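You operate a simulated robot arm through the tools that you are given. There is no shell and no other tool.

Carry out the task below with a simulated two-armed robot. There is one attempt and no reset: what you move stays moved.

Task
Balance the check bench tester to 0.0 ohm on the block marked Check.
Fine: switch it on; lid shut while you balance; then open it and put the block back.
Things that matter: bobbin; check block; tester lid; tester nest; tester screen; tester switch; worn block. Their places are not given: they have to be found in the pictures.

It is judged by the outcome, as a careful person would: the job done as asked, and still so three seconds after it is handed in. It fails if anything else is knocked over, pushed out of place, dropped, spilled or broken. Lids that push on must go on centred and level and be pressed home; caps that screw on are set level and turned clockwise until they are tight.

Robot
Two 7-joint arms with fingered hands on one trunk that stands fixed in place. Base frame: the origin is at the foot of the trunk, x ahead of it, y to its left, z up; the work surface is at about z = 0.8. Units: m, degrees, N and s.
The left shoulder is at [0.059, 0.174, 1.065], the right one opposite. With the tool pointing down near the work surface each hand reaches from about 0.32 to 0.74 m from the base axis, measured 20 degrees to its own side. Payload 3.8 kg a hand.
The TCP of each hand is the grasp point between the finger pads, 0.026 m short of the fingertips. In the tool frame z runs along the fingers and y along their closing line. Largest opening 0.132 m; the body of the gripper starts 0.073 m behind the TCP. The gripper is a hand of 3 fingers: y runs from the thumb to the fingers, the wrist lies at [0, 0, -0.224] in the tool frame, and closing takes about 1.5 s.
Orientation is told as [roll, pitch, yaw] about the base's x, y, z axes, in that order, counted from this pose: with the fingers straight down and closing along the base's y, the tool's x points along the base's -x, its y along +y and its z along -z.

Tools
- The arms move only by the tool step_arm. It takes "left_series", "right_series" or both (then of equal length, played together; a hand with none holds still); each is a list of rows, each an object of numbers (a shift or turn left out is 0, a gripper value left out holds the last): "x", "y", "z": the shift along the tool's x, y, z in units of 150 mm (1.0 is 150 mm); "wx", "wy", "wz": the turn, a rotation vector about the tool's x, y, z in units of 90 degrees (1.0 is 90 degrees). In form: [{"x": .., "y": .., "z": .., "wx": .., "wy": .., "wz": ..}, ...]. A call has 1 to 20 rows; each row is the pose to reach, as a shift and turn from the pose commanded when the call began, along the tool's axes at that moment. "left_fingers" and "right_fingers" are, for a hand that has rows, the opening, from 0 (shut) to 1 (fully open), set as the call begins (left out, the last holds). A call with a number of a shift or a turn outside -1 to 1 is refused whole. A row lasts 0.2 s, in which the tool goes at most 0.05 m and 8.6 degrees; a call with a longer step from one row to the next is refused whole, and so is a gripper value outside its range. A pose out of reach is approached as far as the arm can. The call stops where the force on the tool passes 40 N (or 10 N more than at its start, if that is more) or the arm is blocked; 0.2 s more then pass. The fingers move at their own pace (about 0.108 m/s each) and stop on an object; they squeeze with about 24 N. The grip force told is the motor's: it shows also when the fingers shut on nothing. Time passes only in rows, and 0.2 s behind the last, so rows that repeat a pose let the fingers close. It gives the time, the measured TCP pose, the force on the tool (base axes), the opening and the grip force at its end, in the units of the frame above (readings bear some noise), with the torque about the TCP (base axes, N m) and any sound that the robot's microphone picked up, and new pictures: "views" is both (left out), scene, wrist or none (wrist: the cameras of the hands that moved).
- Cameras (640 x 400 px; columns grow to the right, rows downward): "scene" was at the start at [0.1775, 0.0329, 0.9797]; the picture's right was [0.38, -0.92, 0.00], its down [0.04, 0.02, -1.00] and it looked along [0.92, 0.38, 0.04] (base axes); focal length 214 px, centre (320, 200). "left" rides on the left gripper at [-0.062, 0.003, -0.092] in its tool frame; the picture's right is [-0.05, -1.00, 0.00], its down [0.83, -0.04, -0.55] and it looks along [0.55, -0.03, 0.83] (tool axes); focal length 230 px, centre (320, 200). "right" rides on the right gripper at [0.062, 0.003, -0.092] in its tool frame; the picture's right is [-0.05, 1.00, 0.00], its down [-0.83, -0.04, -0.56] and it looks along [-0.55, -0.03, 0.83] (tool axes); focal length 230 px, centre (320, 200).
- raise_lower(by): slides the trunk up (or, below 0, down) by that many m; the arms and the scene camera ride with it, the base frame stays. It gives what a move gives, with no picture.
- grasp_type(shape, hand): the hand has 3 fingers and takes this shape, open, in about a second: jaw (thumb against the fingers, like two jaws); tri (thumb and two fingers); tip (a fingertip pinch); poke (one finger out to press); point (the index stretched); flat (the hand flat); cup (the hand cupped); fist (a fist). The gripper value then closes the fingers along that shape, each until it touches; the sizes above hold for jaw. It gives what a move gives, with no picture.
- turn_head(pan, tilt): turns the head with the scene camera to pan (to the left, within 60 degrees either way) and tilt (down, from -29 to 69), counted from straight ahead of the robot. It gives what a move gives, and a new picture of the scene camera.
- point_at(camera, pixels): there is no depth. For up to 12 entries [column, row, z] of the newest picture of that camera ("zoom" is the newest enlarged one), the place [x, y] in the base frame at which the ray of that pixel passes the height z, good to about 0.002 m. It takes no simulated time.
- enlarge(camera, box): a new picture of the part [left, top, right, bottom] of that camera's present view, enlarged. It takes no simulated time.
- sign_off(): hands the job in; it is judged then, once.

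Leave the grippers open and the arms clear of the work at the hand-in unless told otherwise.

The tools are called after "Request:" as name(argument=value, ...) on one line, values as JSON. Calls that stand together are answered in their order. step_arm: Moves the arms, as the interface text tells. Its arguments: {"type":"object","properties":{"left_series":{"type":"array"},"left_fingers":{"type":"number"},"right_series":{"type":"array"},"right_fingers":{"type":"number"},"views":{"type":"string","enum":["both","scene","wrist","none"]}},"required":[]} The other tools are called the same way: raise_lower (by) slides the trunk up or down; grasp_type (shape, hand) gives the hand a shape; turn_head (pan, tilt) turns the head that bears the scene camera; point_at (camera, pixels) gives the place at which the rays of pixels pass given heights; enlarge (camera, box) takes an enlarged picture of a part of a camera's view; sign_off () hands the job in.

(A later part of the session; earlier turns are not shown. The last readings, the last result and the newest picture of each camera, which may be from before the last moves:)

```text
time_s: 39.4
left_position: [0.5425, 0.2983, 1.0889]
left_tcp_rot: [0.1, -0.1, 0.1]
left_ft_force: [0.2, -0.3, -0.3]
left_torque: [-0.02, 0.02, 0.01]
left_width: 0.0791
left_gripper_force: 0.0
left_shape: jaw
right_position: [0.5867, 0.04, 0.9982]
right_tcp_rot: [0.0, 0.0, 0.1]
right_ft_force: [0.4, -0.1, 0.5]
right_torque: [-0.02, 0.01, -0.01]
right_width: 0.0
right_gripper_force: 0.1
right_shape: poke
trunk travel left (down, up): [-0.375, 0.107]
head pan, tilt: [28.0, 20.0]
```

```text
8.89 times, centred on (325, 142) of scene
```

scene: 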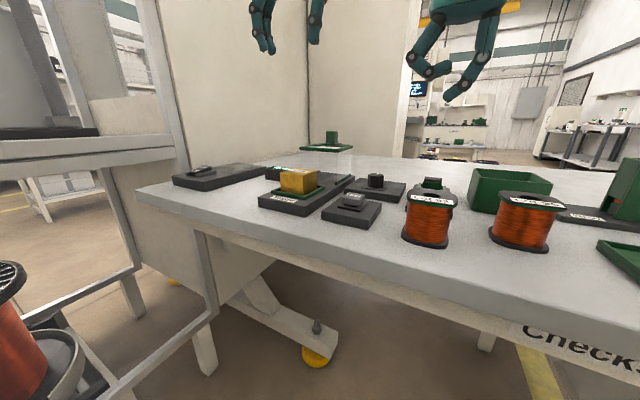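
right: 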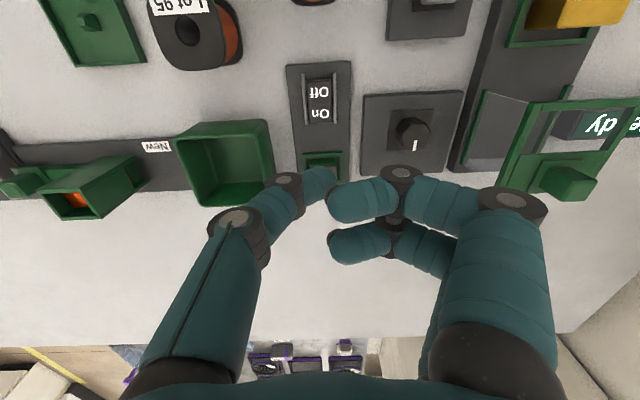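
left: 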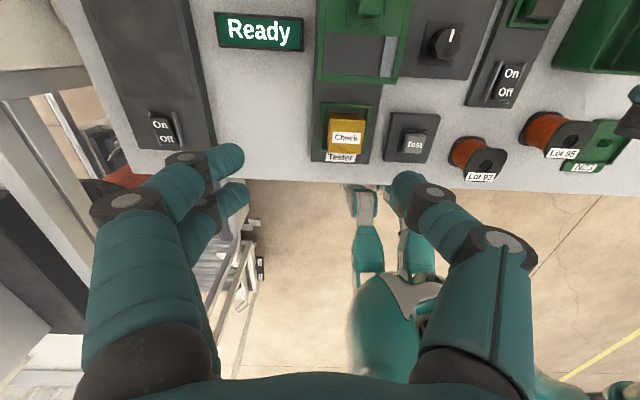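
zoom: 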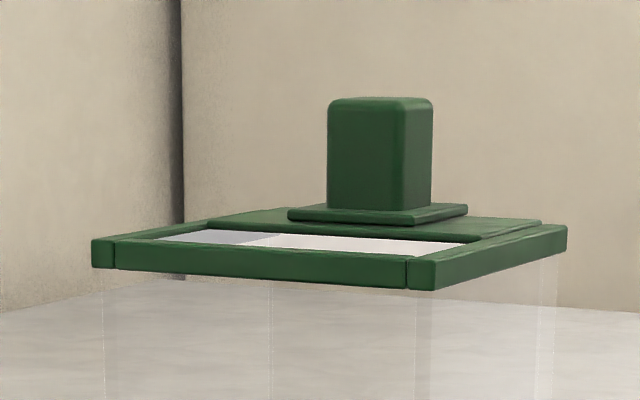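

Request:
point_at(camera="right", pixels=[[572.5, 180.5, 0.94], [597.7, 180.5, 0.94], [585.2, 200.2, 0.94], [562.3, 200.7, 0.94], [572.5, 180.5, 0.95], [597.7, 180.5, 0.95], [585.2, 200.2, 0.95], [562.3, 200.7, 0.95], [585, 190, 0.945]])

Request:
point_at(camera="scene", pixels=[[326.3, 131.5, 0.94], [337.4, 131.5, 0.94], [326.3, 131.5, 0.95], [337.4, 131.5, 0.95], [326.3, 131.5, 0.945], [337.4, 131.5, 0.945], [299.5, 150.5, 0.9], [373, 153, 0.9], [299.5, 150.5, 0.91], [373, 153, 0.91]])

```text
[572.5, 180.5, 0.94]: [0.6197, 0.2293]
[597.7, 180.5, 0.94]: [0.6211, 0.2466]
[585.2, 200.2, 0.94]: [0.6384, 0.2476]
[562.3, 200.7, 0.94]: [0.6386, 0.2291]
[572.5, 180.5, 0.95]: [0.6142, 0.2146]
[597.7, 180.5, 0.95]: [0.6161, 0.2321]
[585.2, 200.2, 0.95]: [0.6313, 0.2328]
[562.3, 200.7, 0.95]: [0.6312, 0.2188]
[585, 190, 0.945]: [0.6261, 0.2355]
```

```text
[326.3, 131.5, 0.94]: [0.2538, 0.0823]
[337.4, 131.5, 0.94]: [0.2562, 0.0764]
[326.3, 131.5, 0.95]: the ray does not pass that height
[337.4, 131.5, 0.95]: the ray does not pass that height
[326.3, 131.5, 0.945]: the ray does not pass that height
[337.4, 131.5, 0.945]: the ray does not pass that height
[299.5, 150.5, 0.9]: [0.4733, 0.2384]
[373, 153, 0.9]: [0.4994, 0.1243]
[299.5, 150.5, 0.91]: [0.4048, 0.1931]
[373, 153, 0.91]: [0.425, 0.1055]
```

Request:
point_at(camera="scene", pixels=[[326.3, 131.5, 0.93], [337.4, 131.5, 0.93], [326.3, 131.5, 0.925], [337.4, 131.5, 0.925], [326.3, 131.5, 0.92], [337.4, 131.5, 0.92], [300, 150, 0.88], [300, 150, 0.885], [373, 153, 0.885], [353, 146, 0.885]])

Request:
point_at(camera="right", pixels=[[572.5, 180.5, 0.93], [597.7, 180.5, 0.93], [585.2, 200.2, 0.93], [562.3, 200.7, 0.93], [572.5, 180.5, 0.92], [597.7, 180.5, 0.92], [585.2, 200.2, 0.92], [562.3, 200.7, 0.92]])

```text
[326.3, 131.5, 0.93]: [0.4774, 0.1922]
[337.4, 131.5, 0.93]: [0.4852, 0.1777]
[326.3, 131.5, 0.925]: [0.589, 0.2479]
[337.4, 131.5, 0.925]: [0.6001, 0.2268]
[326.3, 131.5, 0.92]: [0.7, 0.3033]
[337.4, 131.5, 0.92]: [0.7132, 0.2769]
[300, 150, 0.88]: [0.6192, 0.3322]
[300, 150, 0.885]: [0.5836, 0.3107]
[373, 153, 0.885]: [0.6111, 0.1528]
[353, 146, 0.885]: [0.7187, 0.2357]
```

```text
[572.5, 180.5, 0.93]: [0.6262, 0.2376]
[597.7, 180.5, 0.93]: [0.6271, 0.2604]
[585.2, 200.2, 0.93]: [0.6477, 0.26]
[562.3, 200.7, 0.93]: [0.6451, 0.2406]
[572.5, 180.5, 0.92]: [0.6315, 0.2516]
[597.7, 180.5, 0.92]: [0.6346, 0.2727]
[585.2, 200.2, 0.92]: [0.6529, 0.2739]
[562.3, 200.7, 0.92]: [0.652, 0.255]
```

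The handle is a ~2.2 cm block centred about (0.640, 0.258), top z≈0.924. To reach it comfortably I tilt the left hand ~20° so the fingers point slightly forward, first staying clear above.

Request:
step_arm(left_series=[{"y": -0.07, "z": 0.1, "wy": -0.07}, {"y": -0.14, "z": 0.2, "wy": -0.14}, {"y": -0.21, "z": 0.3, "wy": -0.2}, {"y": -0.267, "z": 0.4, "wy": -0.222}, {"y": -0.267, "z": 0.4, "wy": -0.222}], left_fingers=0.5, views="wrist")

```text
time_s: 40.6
left_position: [0.5441, 0.2598, 1.0282]
left_tcp_rot: [-0.1, -20.1, 0.1]
left_ft_force: [0.8, -0.1, 0.1]
left_torque: [0.01, 0.0, 0.0]
left_width: 0.0667
left_gripper_force: 0.1
left_shape: jaw
right_position: [0.5866, 0.0392, 0.9994]
right_tcp_rot: [0.0, 0.0, 0.0]
right_ft_force: [0.9, 0.3, -0.5]
right_torque: [-0.01, -0.03, -0.02]
right_width: 0.0
right_gripper_force: 0.0
right_shape: poke
trunk travel left (down, up): [-0.375, 0.107]
head pan, tilt: [28.0, 20.0]
```

left: 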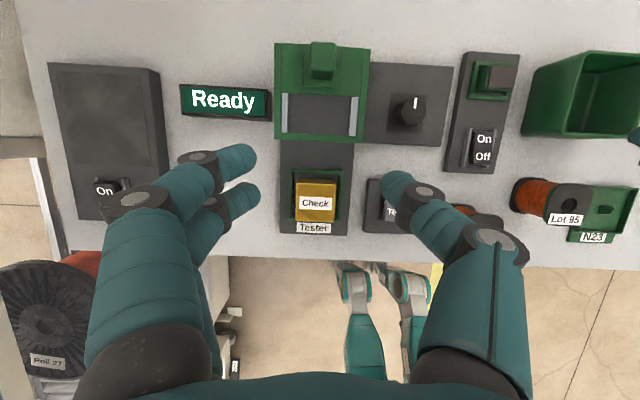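

Request:
enlarge(camera="left", box=[260, 30, 390, 150])

```text
3.33 times, centred on (325, 90) of left
```

zoom: 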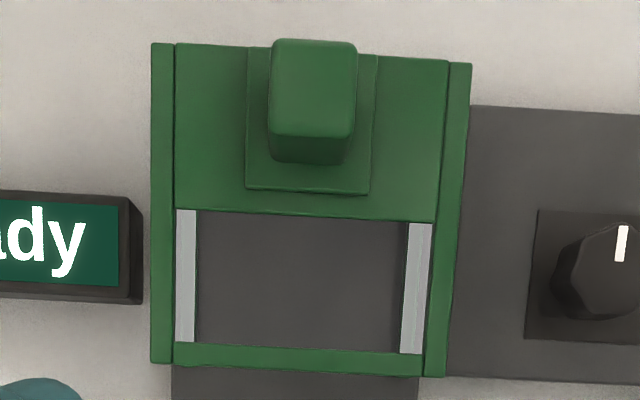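

Request:
point_at(camera="left", pixels=[[310.9, 42, 0.924], [336.4, 42.6, 0.924], [335.5, 71.4, 0.924], [309.4, 70.2, 0.924], [335.5, 71.4, 0.93], [309.4, 70.2, 0.93], [312, 79, 0.9], [331, 79.5, 0.9], [274, 140, 0.89], [360, 143.5, 0.89], [280, 43, 0.89], [362, 47.5, 0.89]])

```text
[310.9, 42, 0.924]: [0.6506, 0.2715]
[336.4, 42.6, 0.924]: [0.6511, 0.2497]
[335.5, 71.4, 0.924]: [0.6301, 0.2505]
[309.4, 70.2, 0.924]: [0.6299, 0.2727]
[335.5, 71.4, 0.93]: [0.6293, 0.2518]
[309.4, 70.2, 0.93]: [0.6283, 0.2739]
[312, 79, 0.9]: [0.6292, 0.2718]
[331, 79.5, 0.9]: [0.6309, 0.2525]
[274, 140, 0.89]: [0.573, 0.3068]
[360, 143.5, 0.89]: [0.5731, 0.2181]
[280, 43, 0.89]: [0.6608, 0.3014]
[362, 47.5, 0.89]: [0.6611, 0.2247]
```

Handle top face: x 0.630–0.651, y 0.250–0.272. I move to just above it with the tilted hand, then down around it.

Request:
step_arm(left_series=[{"x": -0.15, "z": 0.2}, {"x": -0.3, "y": 0.007, "z": 0.4}, {"x": -0.458, "y": 0.007, "z": 0.614}, {"x": -0.458, "y": 0.007, "z": 0.614}], left_fingers=0.5, views="both")

Request:
enlarge(camera="left", box=[230, 70, 410, 220])

```text
time_s: 41.6
left_position: [0.6309, 0.2617, 0.9726]
left_tcp_rot: [0.0, -20.2, 0.0]
left_ft_force: [0.7, 0.4, -0.4]
left_torque: [0.0, 0.01, -0.01]
left_width: 0.0661
left_gripper_force: 0.0
left_shape: jaw
left hand out of reach, approached as far as the arm can: row 3, 4
right_position: [0.5867, 0.0402, 1.0001]
right_tcp_rot: [-0.2, -0.1, -0.1]
right_ft_force: [-0.2, -0.4, 0.1]
right_torque: [0.0, 0.0, -0.03]
right_width: 0.0
right_gripper_force: 0.0
right_shape: poke
trunk travel left (down, up): [-0.375, 0.107]
head pan, tilt: [28.0, 20.0]
```

scene: 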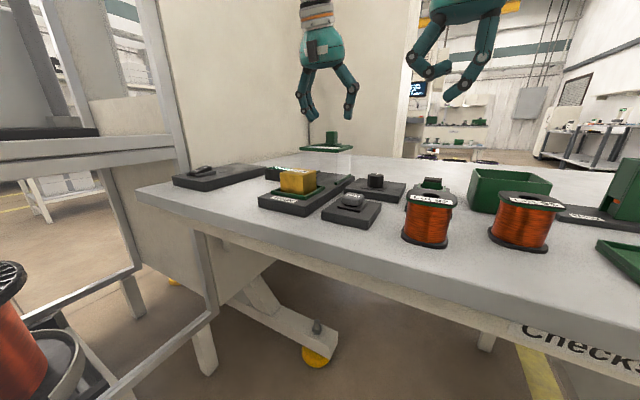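
left: 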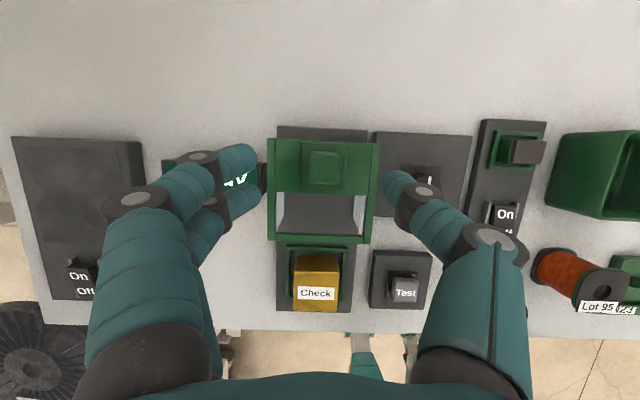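

```text
2.67 times, centred on (320, 145) of left
```

zoom: 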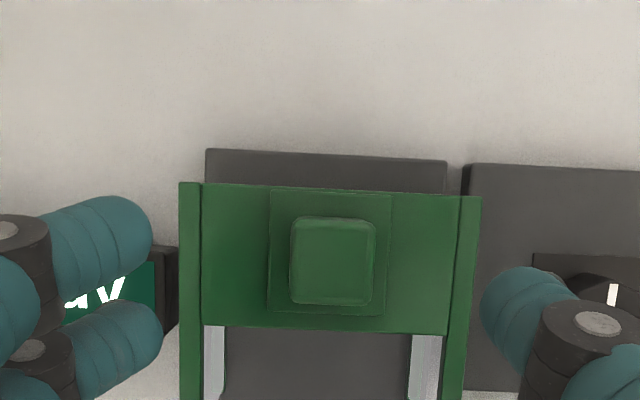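

The arm stopped slightly short but nearly there (0.631, 0.262, 0.973). I lower from here around the handle, to about z 0.926.

Request:
step_arm(left_series=[{"x": 0.03, "z": 0.1}, {"x": 0.06, "z": 0.2}, {"x": 0.09, "z": 0.305}, {"x": 0.09, "z": 0.305}], left_fingers=0.5, views="both")

Request:
enlarge(camera="left", box=[230, 100, 410, 250])

Request:
enlarge(camera="scene", box=[270, 80, 390, 180])

```text
time_s: 42.6
left_position: [0.633, 0.2696, 0.9325]
left_tcp_rot: [0.0, -20.0, 0.1]
left_ft_force: [-0.2, -0.3, 0.6]
left_torque: [-0.03, 0.05, 0.01]
left_width: 0.0665
left_gripper_force: 0.0
left_shape: jaw
left hand out of reach, approached as far as the arm can: row 2, 3, 4
right_position: [0.5875, 0.041, 0.999]
right_tcp_rot: [0.0, 0.0, 0.0]
right_ft_force: [-0.2, 0.9, -0.5]
right_torque: [-0.01, 0.0, -0.01]
right_width: 0.0001
right_gripper_force: 0.1
right_shape: poke
trunk travel left (down, up): [-0.375, 0.107]
head pan, tilt: [28.0, 20.0]
```

scene: 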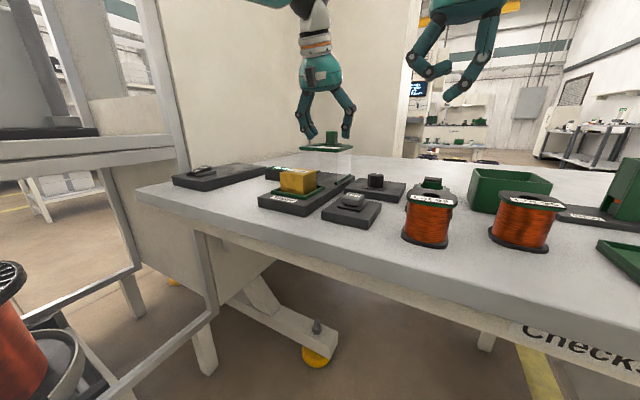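
left: 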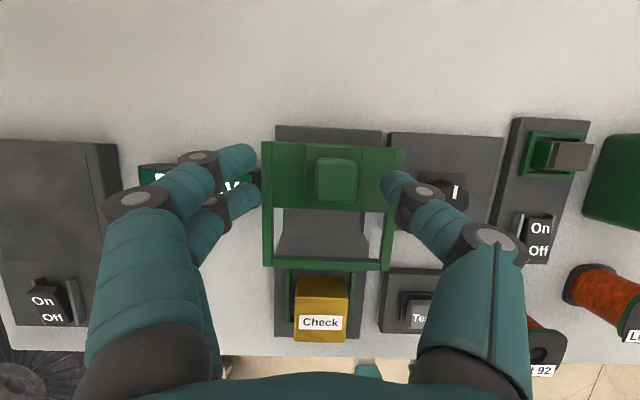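

```text
2.67 times, centred on (320, 175) of left
```

zoom: 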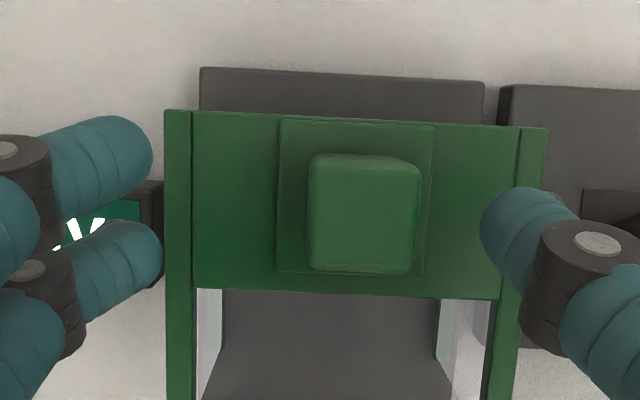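

```text
4.00 times, centred on (330, 130) of scene
```

zoom: 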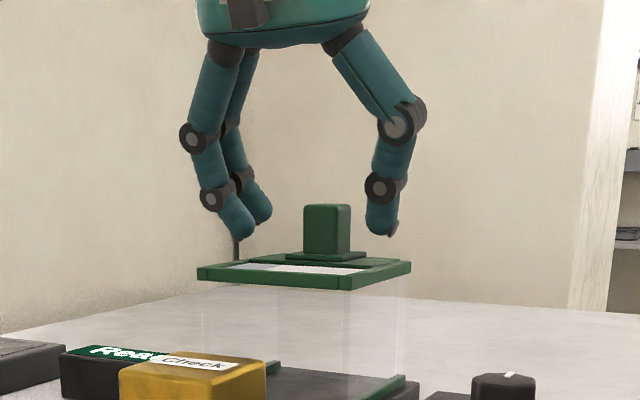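

The arm is at a limit and drifts to +y. I back up a little and tilt the hand to ~40°, which brings the wrist closer to the robot.

Request:
step_arm(left_series=[{"x": -0.034, "z": -0.1}, {"x": -0.068, "z": -0.206}, {"x": -0.068, "y": -0.02, "z": -0.206, "wy": -0.08}, {"x": -0.068, "y": -0.04, "z": -0.206, "wy": -0.16}, {"x": -0.068, "y": -0.057, "z": -0.206, "wy": -0.222}, {"x": -0.068, "y": -0.057, "z": -0.206, "wy": -0.222}], left_fingers=0.5, views="wrist")

```text
time_s: 44.0
left_position: [0.632, 0.2591, 0.9674]
left_tcp_rot: [-0.1, -40.0, 0.1]
left_ft_force: [-0.3, 0.0, 0.8]
left_torque: [0.02, 0.0, 0.0]
left_width: 0.0659
left_gripper_force: 0.1
left_shape: jaw
right_position: [0.5861, 0.0397, 0.9998]
right_tcp_rot: [0.0, 0.0, 0.0]
right_ft_force: [-0.8, -0.2, 0.1]
right_torque: [0.01, 0.03, 0.0]
right_width: 0.0003
right_gripper_force: 0.1
right_shape: poke
trunk travel left (down, up): [-0.375, 0.107]
head pan, tilt: [28.0, 20.0]
```

left: 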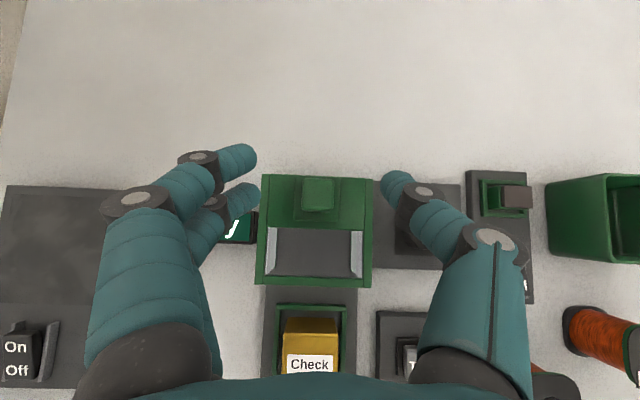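

That's reachable, but a 40° tilt makes a poor grip. I raise the trunk a bit so the arm can reach with a smaller tilt (both hands are clear and rise with it).

Request:
raise_lower(by=0.08)

Request:
step_arm(left_series=[{"z": 0.1, "wy": 0.07}, {"z": 0.2, "wy": 0.14}, {"z": 0.25, "wy": 0.2}, {"z": 0.25, "wy": 0.25}, {"z": 0.25, "wy": 0.25}], left_fingers=0.5, views="wrist")

```text
time_s: 45.1
left_position: [0.633, 0.2609, 1.045]
left_tcp_rot: [0.0, -39.9, 0.2]
left_ft_force: [-0.1, -0.3, -1.2]
left_torque: [0.0, 0.05, 0.04]
left_width: 0.0662
left_gripper_force: 0.0
left_shape: jaw
right_position: [0.5876, 0.0399, 1.0758]
right_tcp_rot: [0.0, 0.2, 0.0]
right_ft_force: [0.5, 0.0, -0.9]
right_torque: [0.0, 0.02, 0.0]
right_width: 0.0002
right_gripper_force: 0.1
right_shape: poke
trunk travel left (down, up): [-0.455, 0.027]
head pan, tilt: [28.0, 20.0]
```

```text
time_s: 46.3
left_position: [0.5822, 0.2989, 1.0284]
left_tcp_rot: [-0.1, -17.4, 0.1]
left_ft_force: [-0.6, -0.6, -0.2]
left_torque: [-0.01, 0.01, 0.03]
left_width: 0.066
left_gripper_force: 0.2
left_shape: jaw
left hand out of reach, approached as far as the arm can: row 1, 2, 3, 4, 5
right_position: [0.5862, 0.0387, 1.0784]
right_tcp_rot: [0.0, 0.1, 0.0]
right_ft_force: [-0.1, 0.2, -0.5]
right_torque: [0.01, -0.01, -0.04]
right_width: 0.0
right_gripper_force: 0.1
right_shape: poke
trunk travel left (down, up): [-0.455, 0.027]
head pan, tilt: [28.0, 20.0]
```

left: 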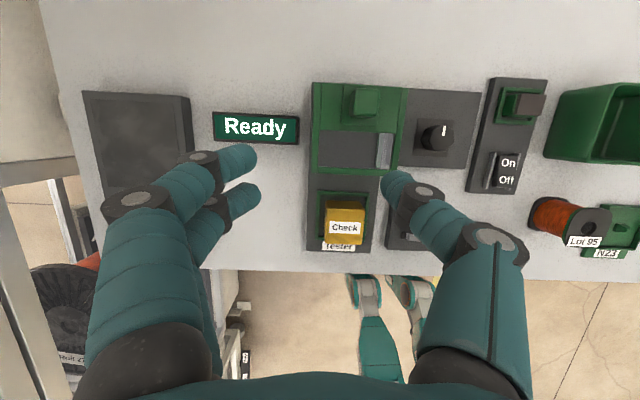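

Request:
step_arm(left_series=[{"x": -0.02, "y": -0.04, "z": 0.12}, {"x": -0.042, "y": -0.08, "z": 0.23}, {"x": -0.063, "y": -0.12, "z": 0.35}, {"x": -0.084, "y": -0.16, "z": 0.467}, {"x": -0.084, "y": -0.16, "z": 0.467}], left_fingers=0.5, views="wrist")

```text
time_s: 47.5
left_position: [0.5723, 0.2954, 0.9791]
left_tcp_rot: [0.0, -17.6, 0.0]
left_ft_force: [0.8, 0.9, -0.3]
left_torque: [0.01, -0.01, 0.0]
left_width: 0.0659
left_gripper_force: 0.0
left_shape: jaw
left hand out of reach, approached as far as the arm can: row 1, 2, 3, 4, 5
right_position: [0.5863, 0.0399, 1.08]
right_tcp_rot: [0.0, -0.1, 0.1]
right_ft_force: [-0.9, -0.8, 0.6]
right_torque: [0.02, -0.02, 0.0]
right_width: 0.0
right_gripper_force: 0.1
right_shape: poke
trunk travel left (down, up): [-0.455, 0.027]
head pan, tilt: [28.0, 20.0]
```

left: 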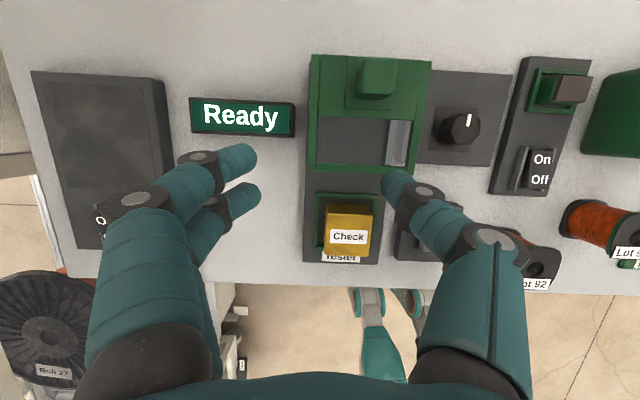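

Raising made it worse. I lift the hand, tilt back to ~38°, and lower the trunk again.

Request:
step_arm(left_series=[{"x": -0.06, "z": -0.2}, {"x": -0.12, "z": -0.4, "wy": -0.07}, {"x": -0.18, "y": -0.08, "z": -0.572, "wy": -0.14}, {"x": -0.18, "y": -0.15, "z": -0.572, "wy": -0.2}, {"x": -0.18, "y": -0.2, "z": -0.572, "wy": -0.23}, {"x": -0.18, "y": -0.2, "z": -0.572, "wy": -0.23}], left_fingers=0.5, views="none")

```text
time_s: 48.9
left_position: [0.5717, 0.266, 1.0697]
left_tcp_rot: [-0.1, -38.2, 0.1]
left_ft_force: [-0.5, -1.1, 0.2]
left_torque: [-0.01, -0.01, -0.01]
left_width: 0.066
left_gripper_force: 0.0
left_shape: jaw
right_position: [0.5874, 0.0395, 1.079]
right_tcp_rot: [0.0, -0.1, 0.0]
right_ft_force: [0.1, 0.5, -0.7]
right_torque: [0.0, 0.02, 0.03]
right_width: 0.0
right_gripper_force: 0.2
right_shape: poke
trunk travel left (down, up): [-0.455, 0.027]
head pan, tilt: [28.0, 20.0]
```

Request:
raise_lower(by=-0.08)

Request:
step_arm(left_series=[{"x": -0.1, "y": -0.01, "z": 0.1}, {"x": -0.2, "y": -0.025, "z": 0.25}, {"x": -0.22, "y": -0.033, "z": 0.36}, {"x": -0.22, "y": -0.033, "z": 0.36}], left_fingers=0.5, views="both")

Request:
enlarge(camera="left", box=[230, 100, 410, 250])

```text
time_s: 50.1
left_position: [0.571, 0.2664, 0.9905]
left_tcp_rot: [-0.2, -38.4, 0.2]
left_ft_force: [0.1, 0.2, 0.8]
left_torque: [-0.01, -0.01, 0.01]
left_width: 0.0661
left_gripper_force: 0.0
left_shape: jaw
right_position: [0.5859, 0.0382, 1.0001]
right_tcp_rot: [0.0, -0.1, 0.0]
right_ft_force: [-1.3, 0.2, 0.1]
right_torque: [0.01, -0.02, -0.01]
right_width: 0.0
right_gripper_force: 0.1
right_shape: poke
trunk travel left (down, up): [-0.375, 0.107]
head pan, tilt: [28.0, 20.0]
```

```text
time_s: 51.1
left_position: [0.6311, 0.2613, 0.9675]
left_tcp_rot: [0.0, -38.2, 0.2]
left_ft_force: [0.4, 0.0, 0.1]
left_torque: [0.0, -0.02, 0.01]
left_width: 0.0662
left_gripper_force: 0.1
left_shape: jaw
right_position: [0.5873, 0.0383, 0.9998]
right_tcp_rot: [0.0, 0.0, 0.0]
right_ft_force: [0.2, 0.0, -1.1]
right_torque: [-0.01, -0.01, -0.02]
right_width: 0.0003
right_gripper_force: 0.0
right_shape: poke
trunk travel left (down, up): [-0.375, 0.107]
head pan, tilt: [28.0, 20.0]
```

scene: 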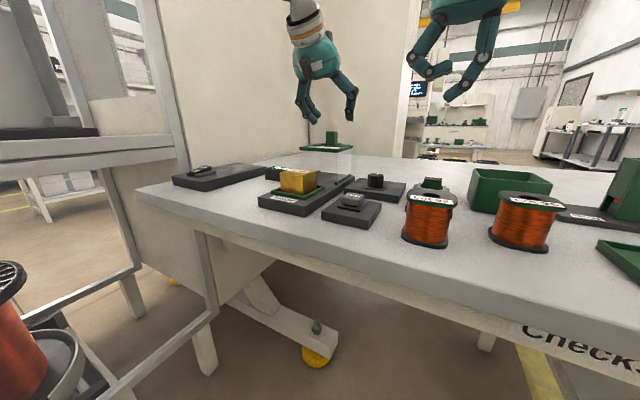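
left: 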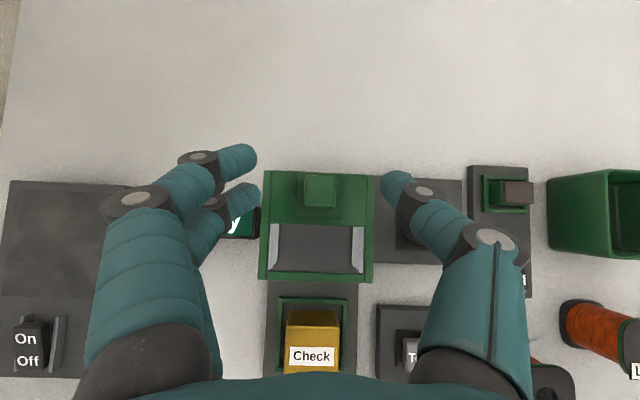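

```text
2.67 times, centred on (320, 175) of left
```

zoom: 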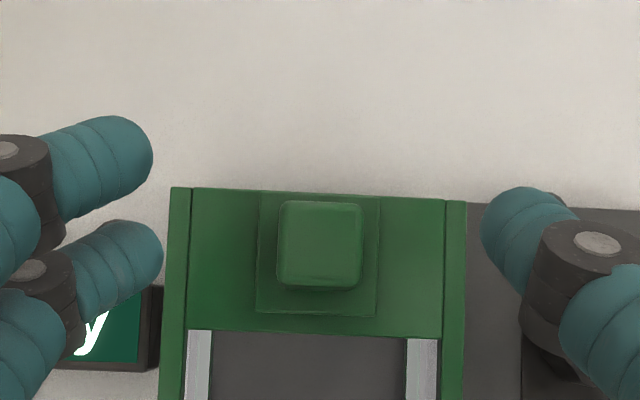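

Request:
step_arm(left_series=[{"x": 0.05, "z": 0.07, "wy": 0.03}, {"x": 0.1, "z": 0.14, "wy": 0.06}, {"x": 0.144, "z": 0.205, "wy": 0.06}, {"x": 0.144, "z": 0.205, "wy": 0.06}], left_fingers=0.5, views="both")

Request:
enlarge(camera="left", box=[230, 100, 410, 250])

Request:
enlarge(camera="scene", box=[270, 80, 390, 180])

```text
time_s: 52.1
left_position: [0.6334, 0.2616, 0.9299]
left_tcp_rot: [-0.1, -32.8, 0.1]
left_ft_force: [-0.7, 0.5, 0.6]
left_torque: [0.02, -0.01, 0.06]
left_width: 0.0662
left_gripper_force: 0.1
left_shape: jaw
right_position: [0.5868, 0.0393, 1.0002]
right_tcp_rot: [0.1, 0.0, 0.1]
right_ft_force: [-1.0, 0.0, -0.4]
right_torque: [-0.01, -0.01, 0.02]
right_width: 0.0001
right_gripper_force: 0.0
right_shape: poke
trunk travel left (down, up): [-0.375, 0.107]
head pan, tilt: [28.0, 20.0]
```

scene: 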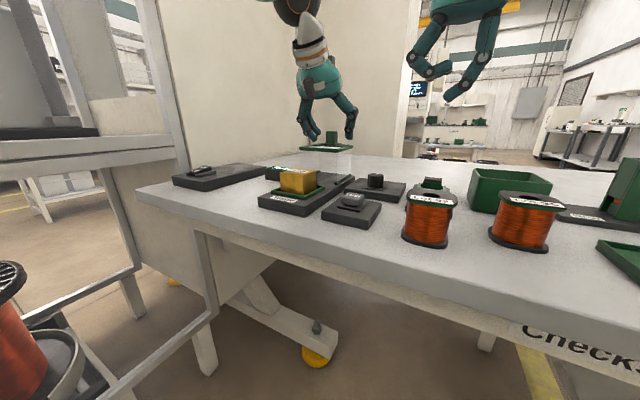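
left: 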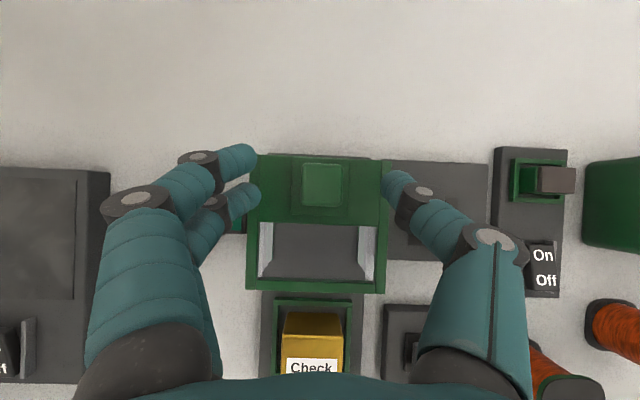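

```text
2.67 times, centred on (320, 175) of left
```

zoom: 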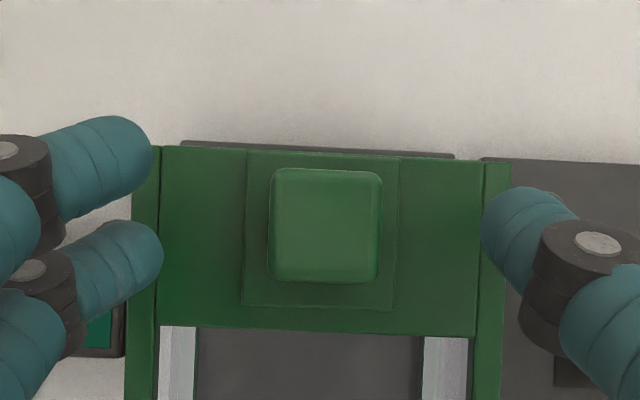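

```text
4.00 times, centred on (330, 130) of scene
```

zoom: 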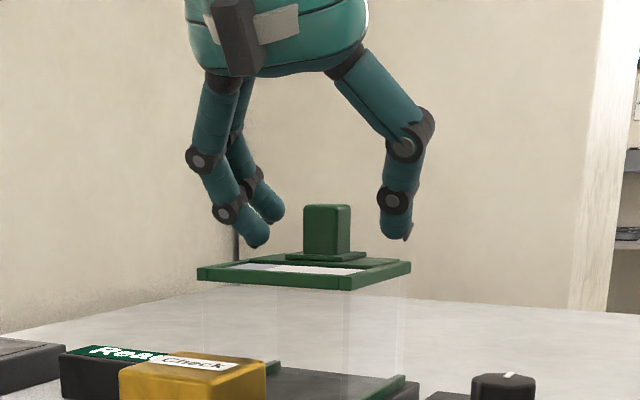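

Fingers straddle the handle nicely. I close on it.

Request:
step_arm(left_series=[{"x": 0.012, "z": 0.016}, {"x": 0.012, "z": 0.016}, {"x": 0.012, "z": 0.016}, {"x": 0.012, "z": 0.016}, {"x": 0.012, "z": 0.016}, {"x": 0.012, "z": 0.016}], left_fingers=0.0, views="both")

Request:
enlarge(camera="left", box=[230, 100, 410, 250])

```text
time_s: 53.5
left_position: [0.6328, 0.2616, 0.9271]
left_tcp_rot: [0.0, -32.8, 0.1]
left_ft_force: [0.8, -1.0, -1.5]
left_torque: [-0.01, -0.03, 0.0]
left_width: 0.0165
left_gripper_force: 24.0
left_shape: jaw
right_position: [0.5875, 0.0386, 0.9982]
right_tcp_rot: [-0.1, 0.0, 0.0]
right_ft_force: [-0.3, 0.5, -0.7]
right_torque: [0.0, 0.01, -0.03]
right_width: 0.0
right_gripper_force: 0.0
right_shape: poke
trunk travel left (down, up): [-0.375, 0.107]
head pan, tilt: [28.0, 20.0]
```

scene: 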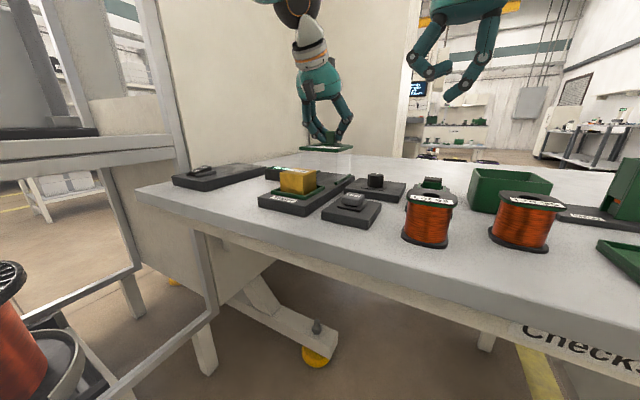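
left: 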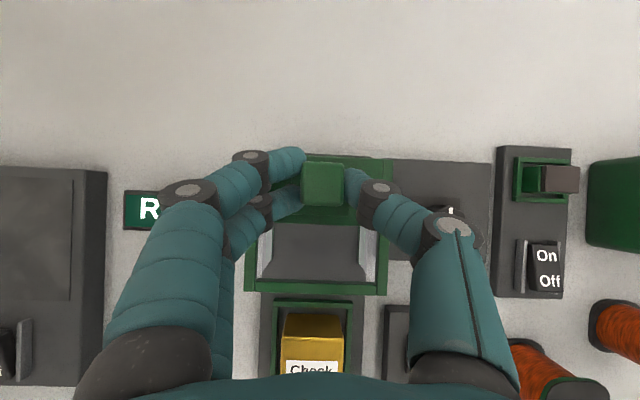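

```text
2.67 times, centred on (320, 175) of left
```

zoom: 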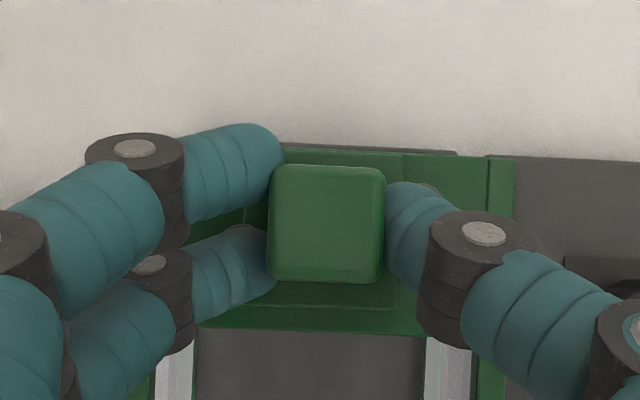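

Gripped. I pull the lid toward the robot (−x) by 3 cm first and check the force and whether it slides.

Request:
step_arm(left_series=[{"x": 0.028, "z": -0.018}, {"x": 0.056, "z": -0.036}, {"x": 0.084, "z": -0.054}, {"x": 0.112, "z": -0.072}, {"x": 0.14, "z": -0.09}, {"x": 0.168, "z": -0.108}, {"x": 0.168, "z": -0.108}], views="both")

Request:
enlarge(camera="scene", box=[240, 100, 390, 220])

```text
time_s: 55.1
left_position: [0.6031, 0.2614, 0.9261]
left_tcp_rot: [-0.1, -32.8, 0.1]
left_ft_force: [0.5, 0.3, -1.9]
left_torque: [0.01, 0.01, 0.02]
left_width: 0.0168
left_gripper_force: 23.9
left_shape: jaw
right_position: [0.5867, 0.0397, 0.9989]
right_tcp_rot: [0.0, 0.0, 0.0]
right_ft_force: [0.9, 0.0, -0.6]
right_torque: [-0.03, 0.02, 0.05]
right_width: 0.0
right_gripper_force: 0.1
right_shape: poke
trunk travel left (down, up): [-0.375, 0.107]
head pan, tilt: [28.0, 20.0]
```

scene: 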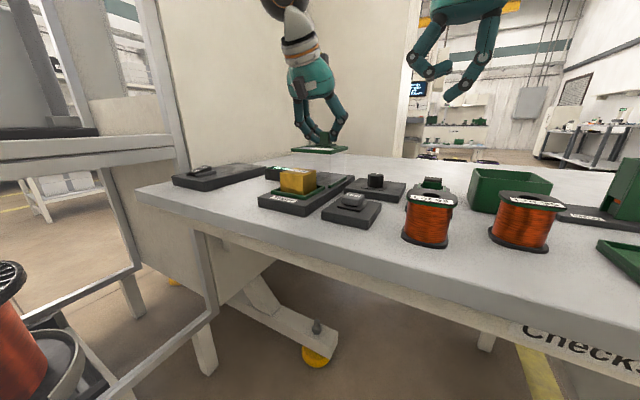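
left: 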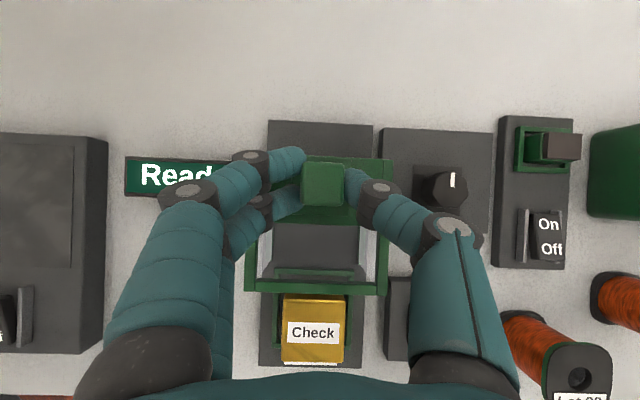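

```text
3.33 times, centred on (315, 160) of scene
```

zoom: 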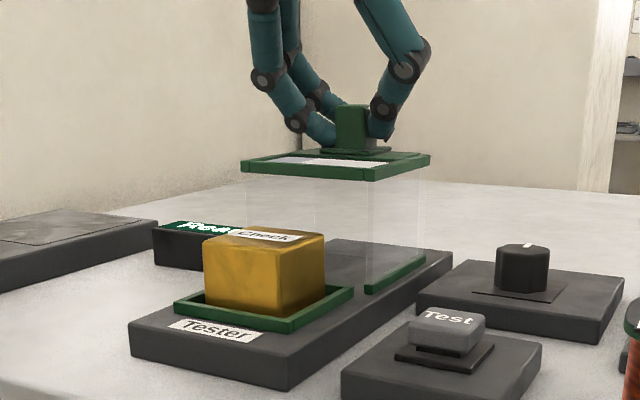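

The lid slides freely with its runners. I continue pulling 5 cm.

Request:
step_arm(left_series=[{"x": 0.042, "z": -0.027}, {"x": 0.084, "z": -0.054}, {"x": 0.126, "z": -0.081}, {"x": 0.168, "z": -0.108}, {"x": 0.21, "z": -0.135}, {"x": 0.252, "z": -0.162}, {"x": 0.28, "z": -0.181}, {"x": 0.28, "z": -0.181}], views="both")

Request:
enlarge(camera="scene", box=[240, 100, 390, 220])

```text
time_s: 56.9
left_position: [0.553, 0.2612, 0.9258]
left_tcp_rot: [0.0, -32.8, 0.1]
left_ft_force: [1.5, -2.5, -3.6]
left_torque: [-0.04, 0.01, -0.02]
left_width: 0.0167
left_gripper_force: 24.0
left_shape: jaw
right_position: [0.5872, 0.039, 0.9985]
right_tcp_rot: [-0.1, 0.0, 0.1]
right_ft_force: [-0.7, 0.5, -0.2]
right_torque: [0.0, 0.02, -0.01]
right_width: 0.0
right_gripper_force: 0.1
right_shape: poke
trunk travel left (down, up): [-0.375, 0.107]
head pan, tilt: [28.0, 20.0]
```

scene: 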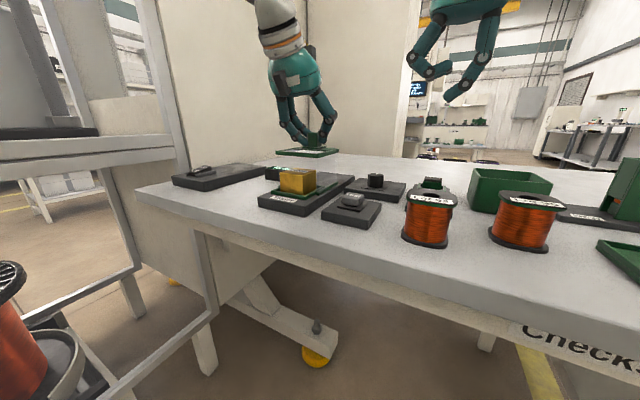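
left: 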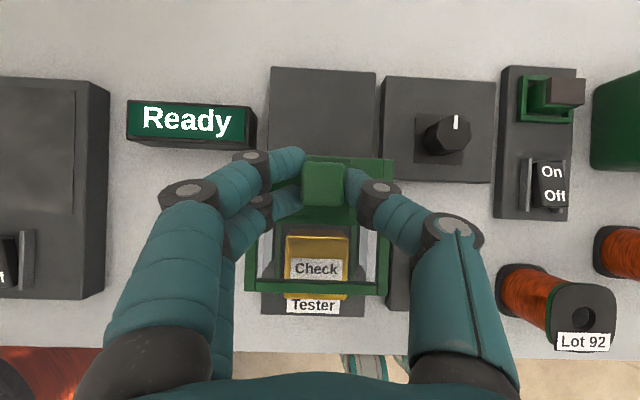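

```text
3.33 times, centred on (315, 160) of scene
```

zoom: 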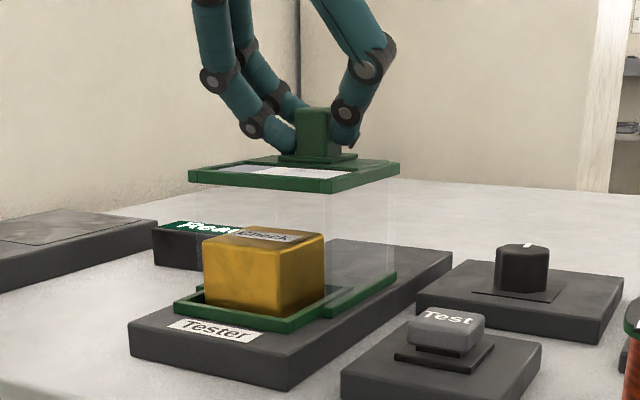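

Still sliding freely. I pull further in small steps, watching for the stop.

Request:
step_arm(left_series=[{"x": 0.042, "z": -0.027}, {"x": 0.084, "z": -0.054}, {"x": 0.112, "z": -0.072}, {"x": 0.14, "z": -0.09}, {"x": 0.168, "z": -0.108}, {"x": 0.168, "z": -0.108}], views="both")

Request:
enlarge(camera="scene", box=[240, 100, 390, 220])

Request:
enlarge(camera="left", box=[220, 100, 420, 270])

```text
time_s: 58.3
left_position: [0.5222, 0.2619, 0.9261]
left_tcp_rot: [0.0, -32.8, 0.1]
left_ft_force: [-0.5, -0.8, -3.0]
left_torque: [0.0, -0.01, 0.0]
left_width: 0.0165
left_gripper_force: 24.5
left_shape: jaw
right_position: [0.5884, 0.038, 0.9989]
right_tcp_rot: [0.0, 0.0, 0.0]
right_ft_force: [-0.1, 0.5, -0.1]
right_torque: [-0.02, 0.04, -0.01]
right_width: 0.0
right_gripper_force: 0.1
right_shape: poke
trunk travel left (down, up): [-0.375, 0.107]
head pan, tilt: [28.0, 20.0]
```

scene: 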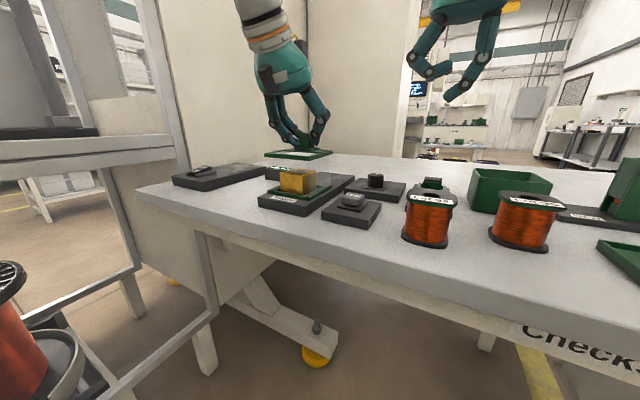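
left: 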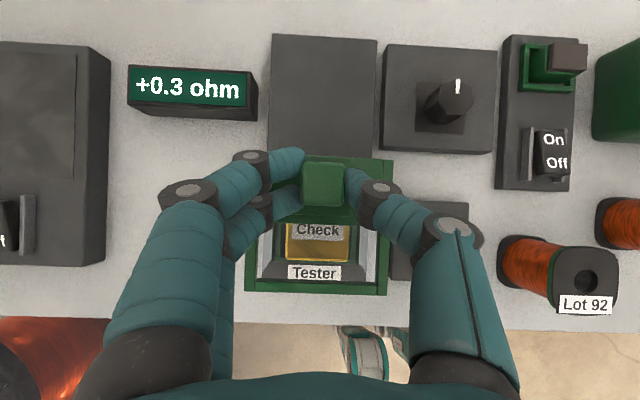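

```text
3.33 times, centred on (315, 160) of scene
```

zoom: 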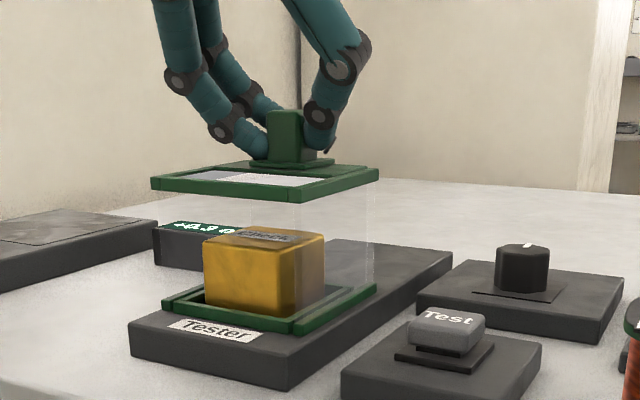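

```text
2.35 times, centred on (320, 185) of left
```

zoom: 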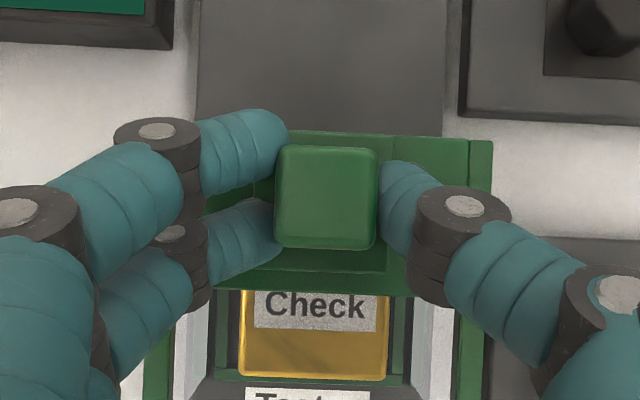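

The screen now reads "+0.3 ohm", so the lid is recognised as shut. I pull a few mm more to seat it at its stop, gently.

Request:
step_arm(left_series=[{"x": 0.017, "z": -0.011}, {"x": 0.034, "z": -0.022}, {"x": 0.051, "z": -0.033}, {"x": 0.051, "z": -0.033}], views="both")

Request:
enlarge(camera="scene", box=[240, 100, 390, 220])

```text
time_s: 59.3
left_position: [0.5168, 0.2608, 0.9266]
left_tcp_rot: [0.0, -32.9, 0.1]
left_ft_force: [18.2, -0.2, -1.0]
left_torque: [0.02, -0.25, 0.03]
left_width: 0.0163
left_gripper_force: 24.0
left_shape: jaw
right_position: [0.5894, 0.0383, 0.9973]
right_tcp_rot: [0.0, 0.2, 0.0]
right_ft_force: [-0.1, -0.4, 0.2]
right_torque: [0.03, 0.0, 0.02]
right_width: 0.0
right_gripper_force: 0.1
right_shape: poke
trunk travel left (down, up): [-0.375, 0.107]
head pan, tilt: [28.0, 20.0]
```

scene: 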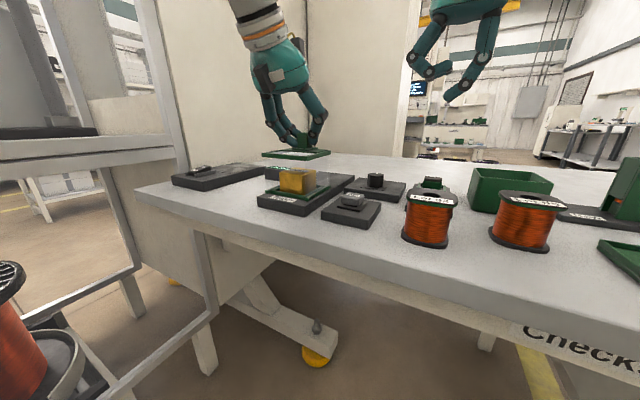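
left: 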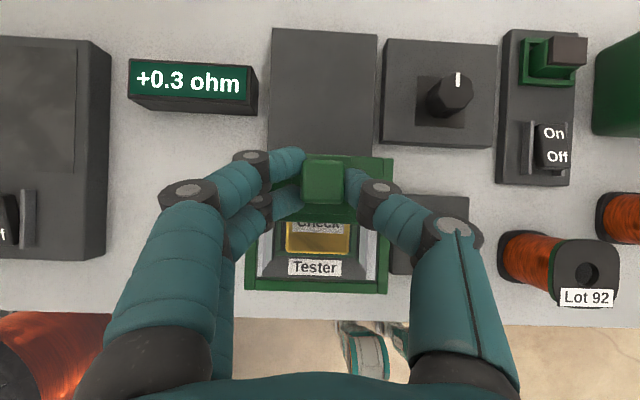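

```text
3.33 times, centred on (315, 160) of scene
```

zoom: 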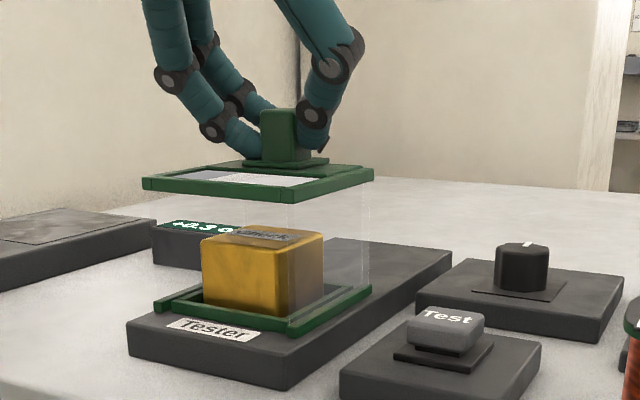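

The lid is at its stop (18 N). I ease off, open the fingers and withdraw along the finger direction.

Request:
step_arm(left_series=[{"x": -0.022, "z": 0.014}, {"x": -0.022, "z": 0.014}], views="none")

Request:
step_arm(left_series=[{}, {}, {}, {}], left_fingers=0.5, views="none")

Request:
step_arm(left_series=[{"z": -0.1}, {"z": -0.25}, {"z": -0.4}, {"z": -0.6}, {"z": -0.6}], views="both")

```text
time_s: 59.9
left_position: [0.5177, 0.2615, 0.9256]
left_tcp_rot: [-0.1, -32.6, 0.2]
left_ft_force: [7.3, 0.9, 2.3]
left_torque: [0.03, -0.14, 0.02]
left_width: 0.0166
left_gripper_force: 24.0
left_shape: jaw
right_position: [0.5878, 0.0384, 0.9986]
right_tcp_rot: [0.0, 0.0, 0.1]
right_ft_force: [-0.6, 0.5, -0.5]
right_torque: [0.0, 0.01, 0.0]
right_width: 0.0
right_gripper_force: 0.1
right_shape: poke
trunk travel left (down, up): [-0.375, 0.107]
head pan, tilt: [28.0, 20.0]
```

```text
time_s: 60.9
left_position: [0.5179, 0.2611, 0.9259]
left_tcp_rot: [0.1, -32.8, 0.1]
left_ft_force: [0.1, 0.4, 0.0]
left_torque: [0.0, -0.02, 0.0]
left_width: 0.0654
left_gripper_force: 0.2
left_shape: jaw
right_position: [0.5869, 0.0386, 0.9986]
right_tcp_rot: [0.0, 0.0, 0.0]
right_ft_force: [-0.4, -0.6, 0.4]
right_torque: [0.01, 0.0, 0.04]
right_width: 0.0002
right_gripper_force: 0.1
right_shape: poke
trunk travel left (down, up): [-0.375, 0.107]
head pan, tilt: [28.0, 20.0]
```

```text
time_s: 62.1
left_position: [0.4683, 0.2612, 1.0022]
left_tcp_rot: [-0.2, -32.8, 0.0]
left_ft_force: [0.3, -0.3, 0.0]
left_torque: [0.03, 0.03, 0.03]
left_width: 0.0653
left_gripper_force: 0.0
left_shape: jaw
right_position: [0.5861, 0.0394, 0.9981]
right_tcp_rot: [0.0, 0.0, 0.0]
right_ft_force: [0.8, 0.3, -0.1]
right_torque: [-0.03, 0.0, -0.01]
right_width: 0.0001
right_gripper_force: 0.1
right_shape: poke
trunk travel left (down, up): [-0.375, 0.107]
head pan, tilt: [28.0, 20.0]
```

scene: 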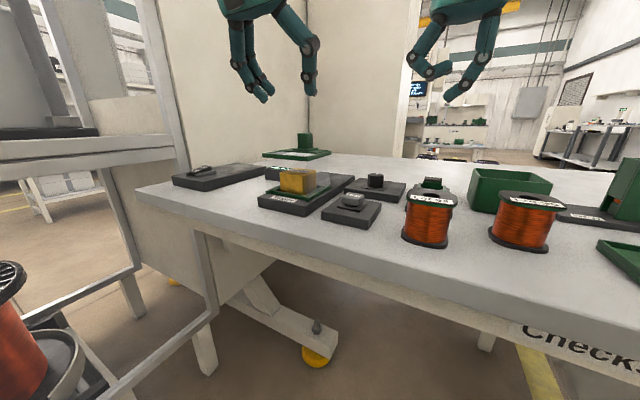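
left: 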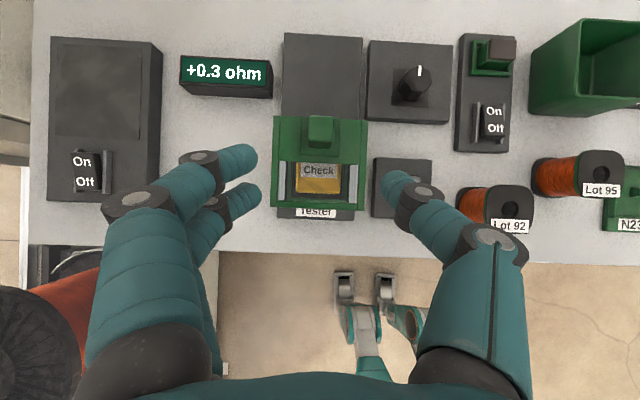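

The left hand's camera gives a clear view of the screen (+0.3 ohm), so I keep it there as a monitor. Next I locate the knob precisely.

Request:
enlarge(camera="left", box=[355, 30, 465, 135])

Request:
enlarge(camera="scene", box=[335, 155, 415, 215])

Request:
enlarge(camera="right", box=[350, 80, 480, 200])

```text
3.81 times, centred on (410, 82) of left
```

zoom: 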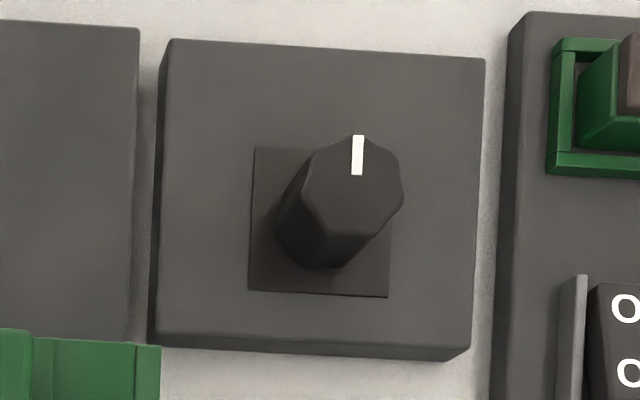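

```text
6.67 times, centred on (375, 185) of scene
```

zoom: 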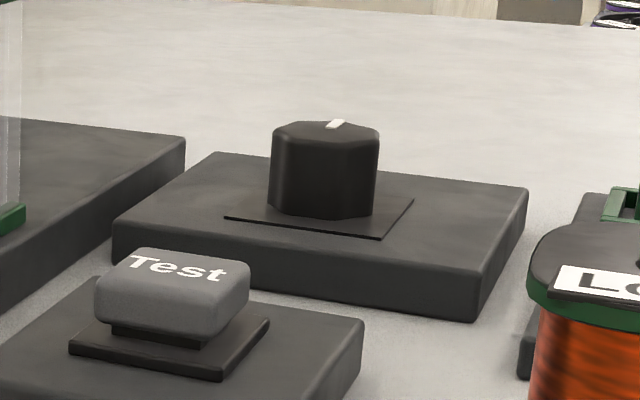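

```text
3.33 times, centred on (415, 140) of right
```

zoom: 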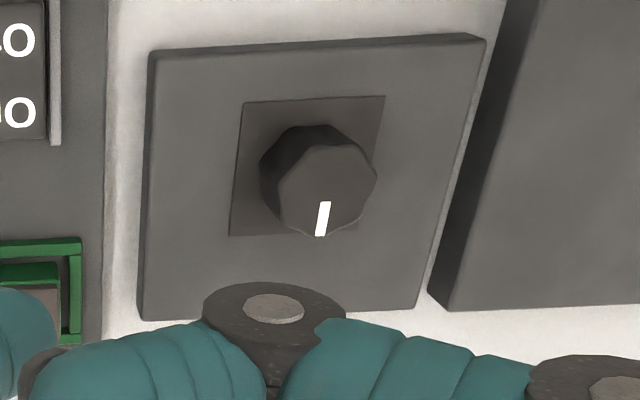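

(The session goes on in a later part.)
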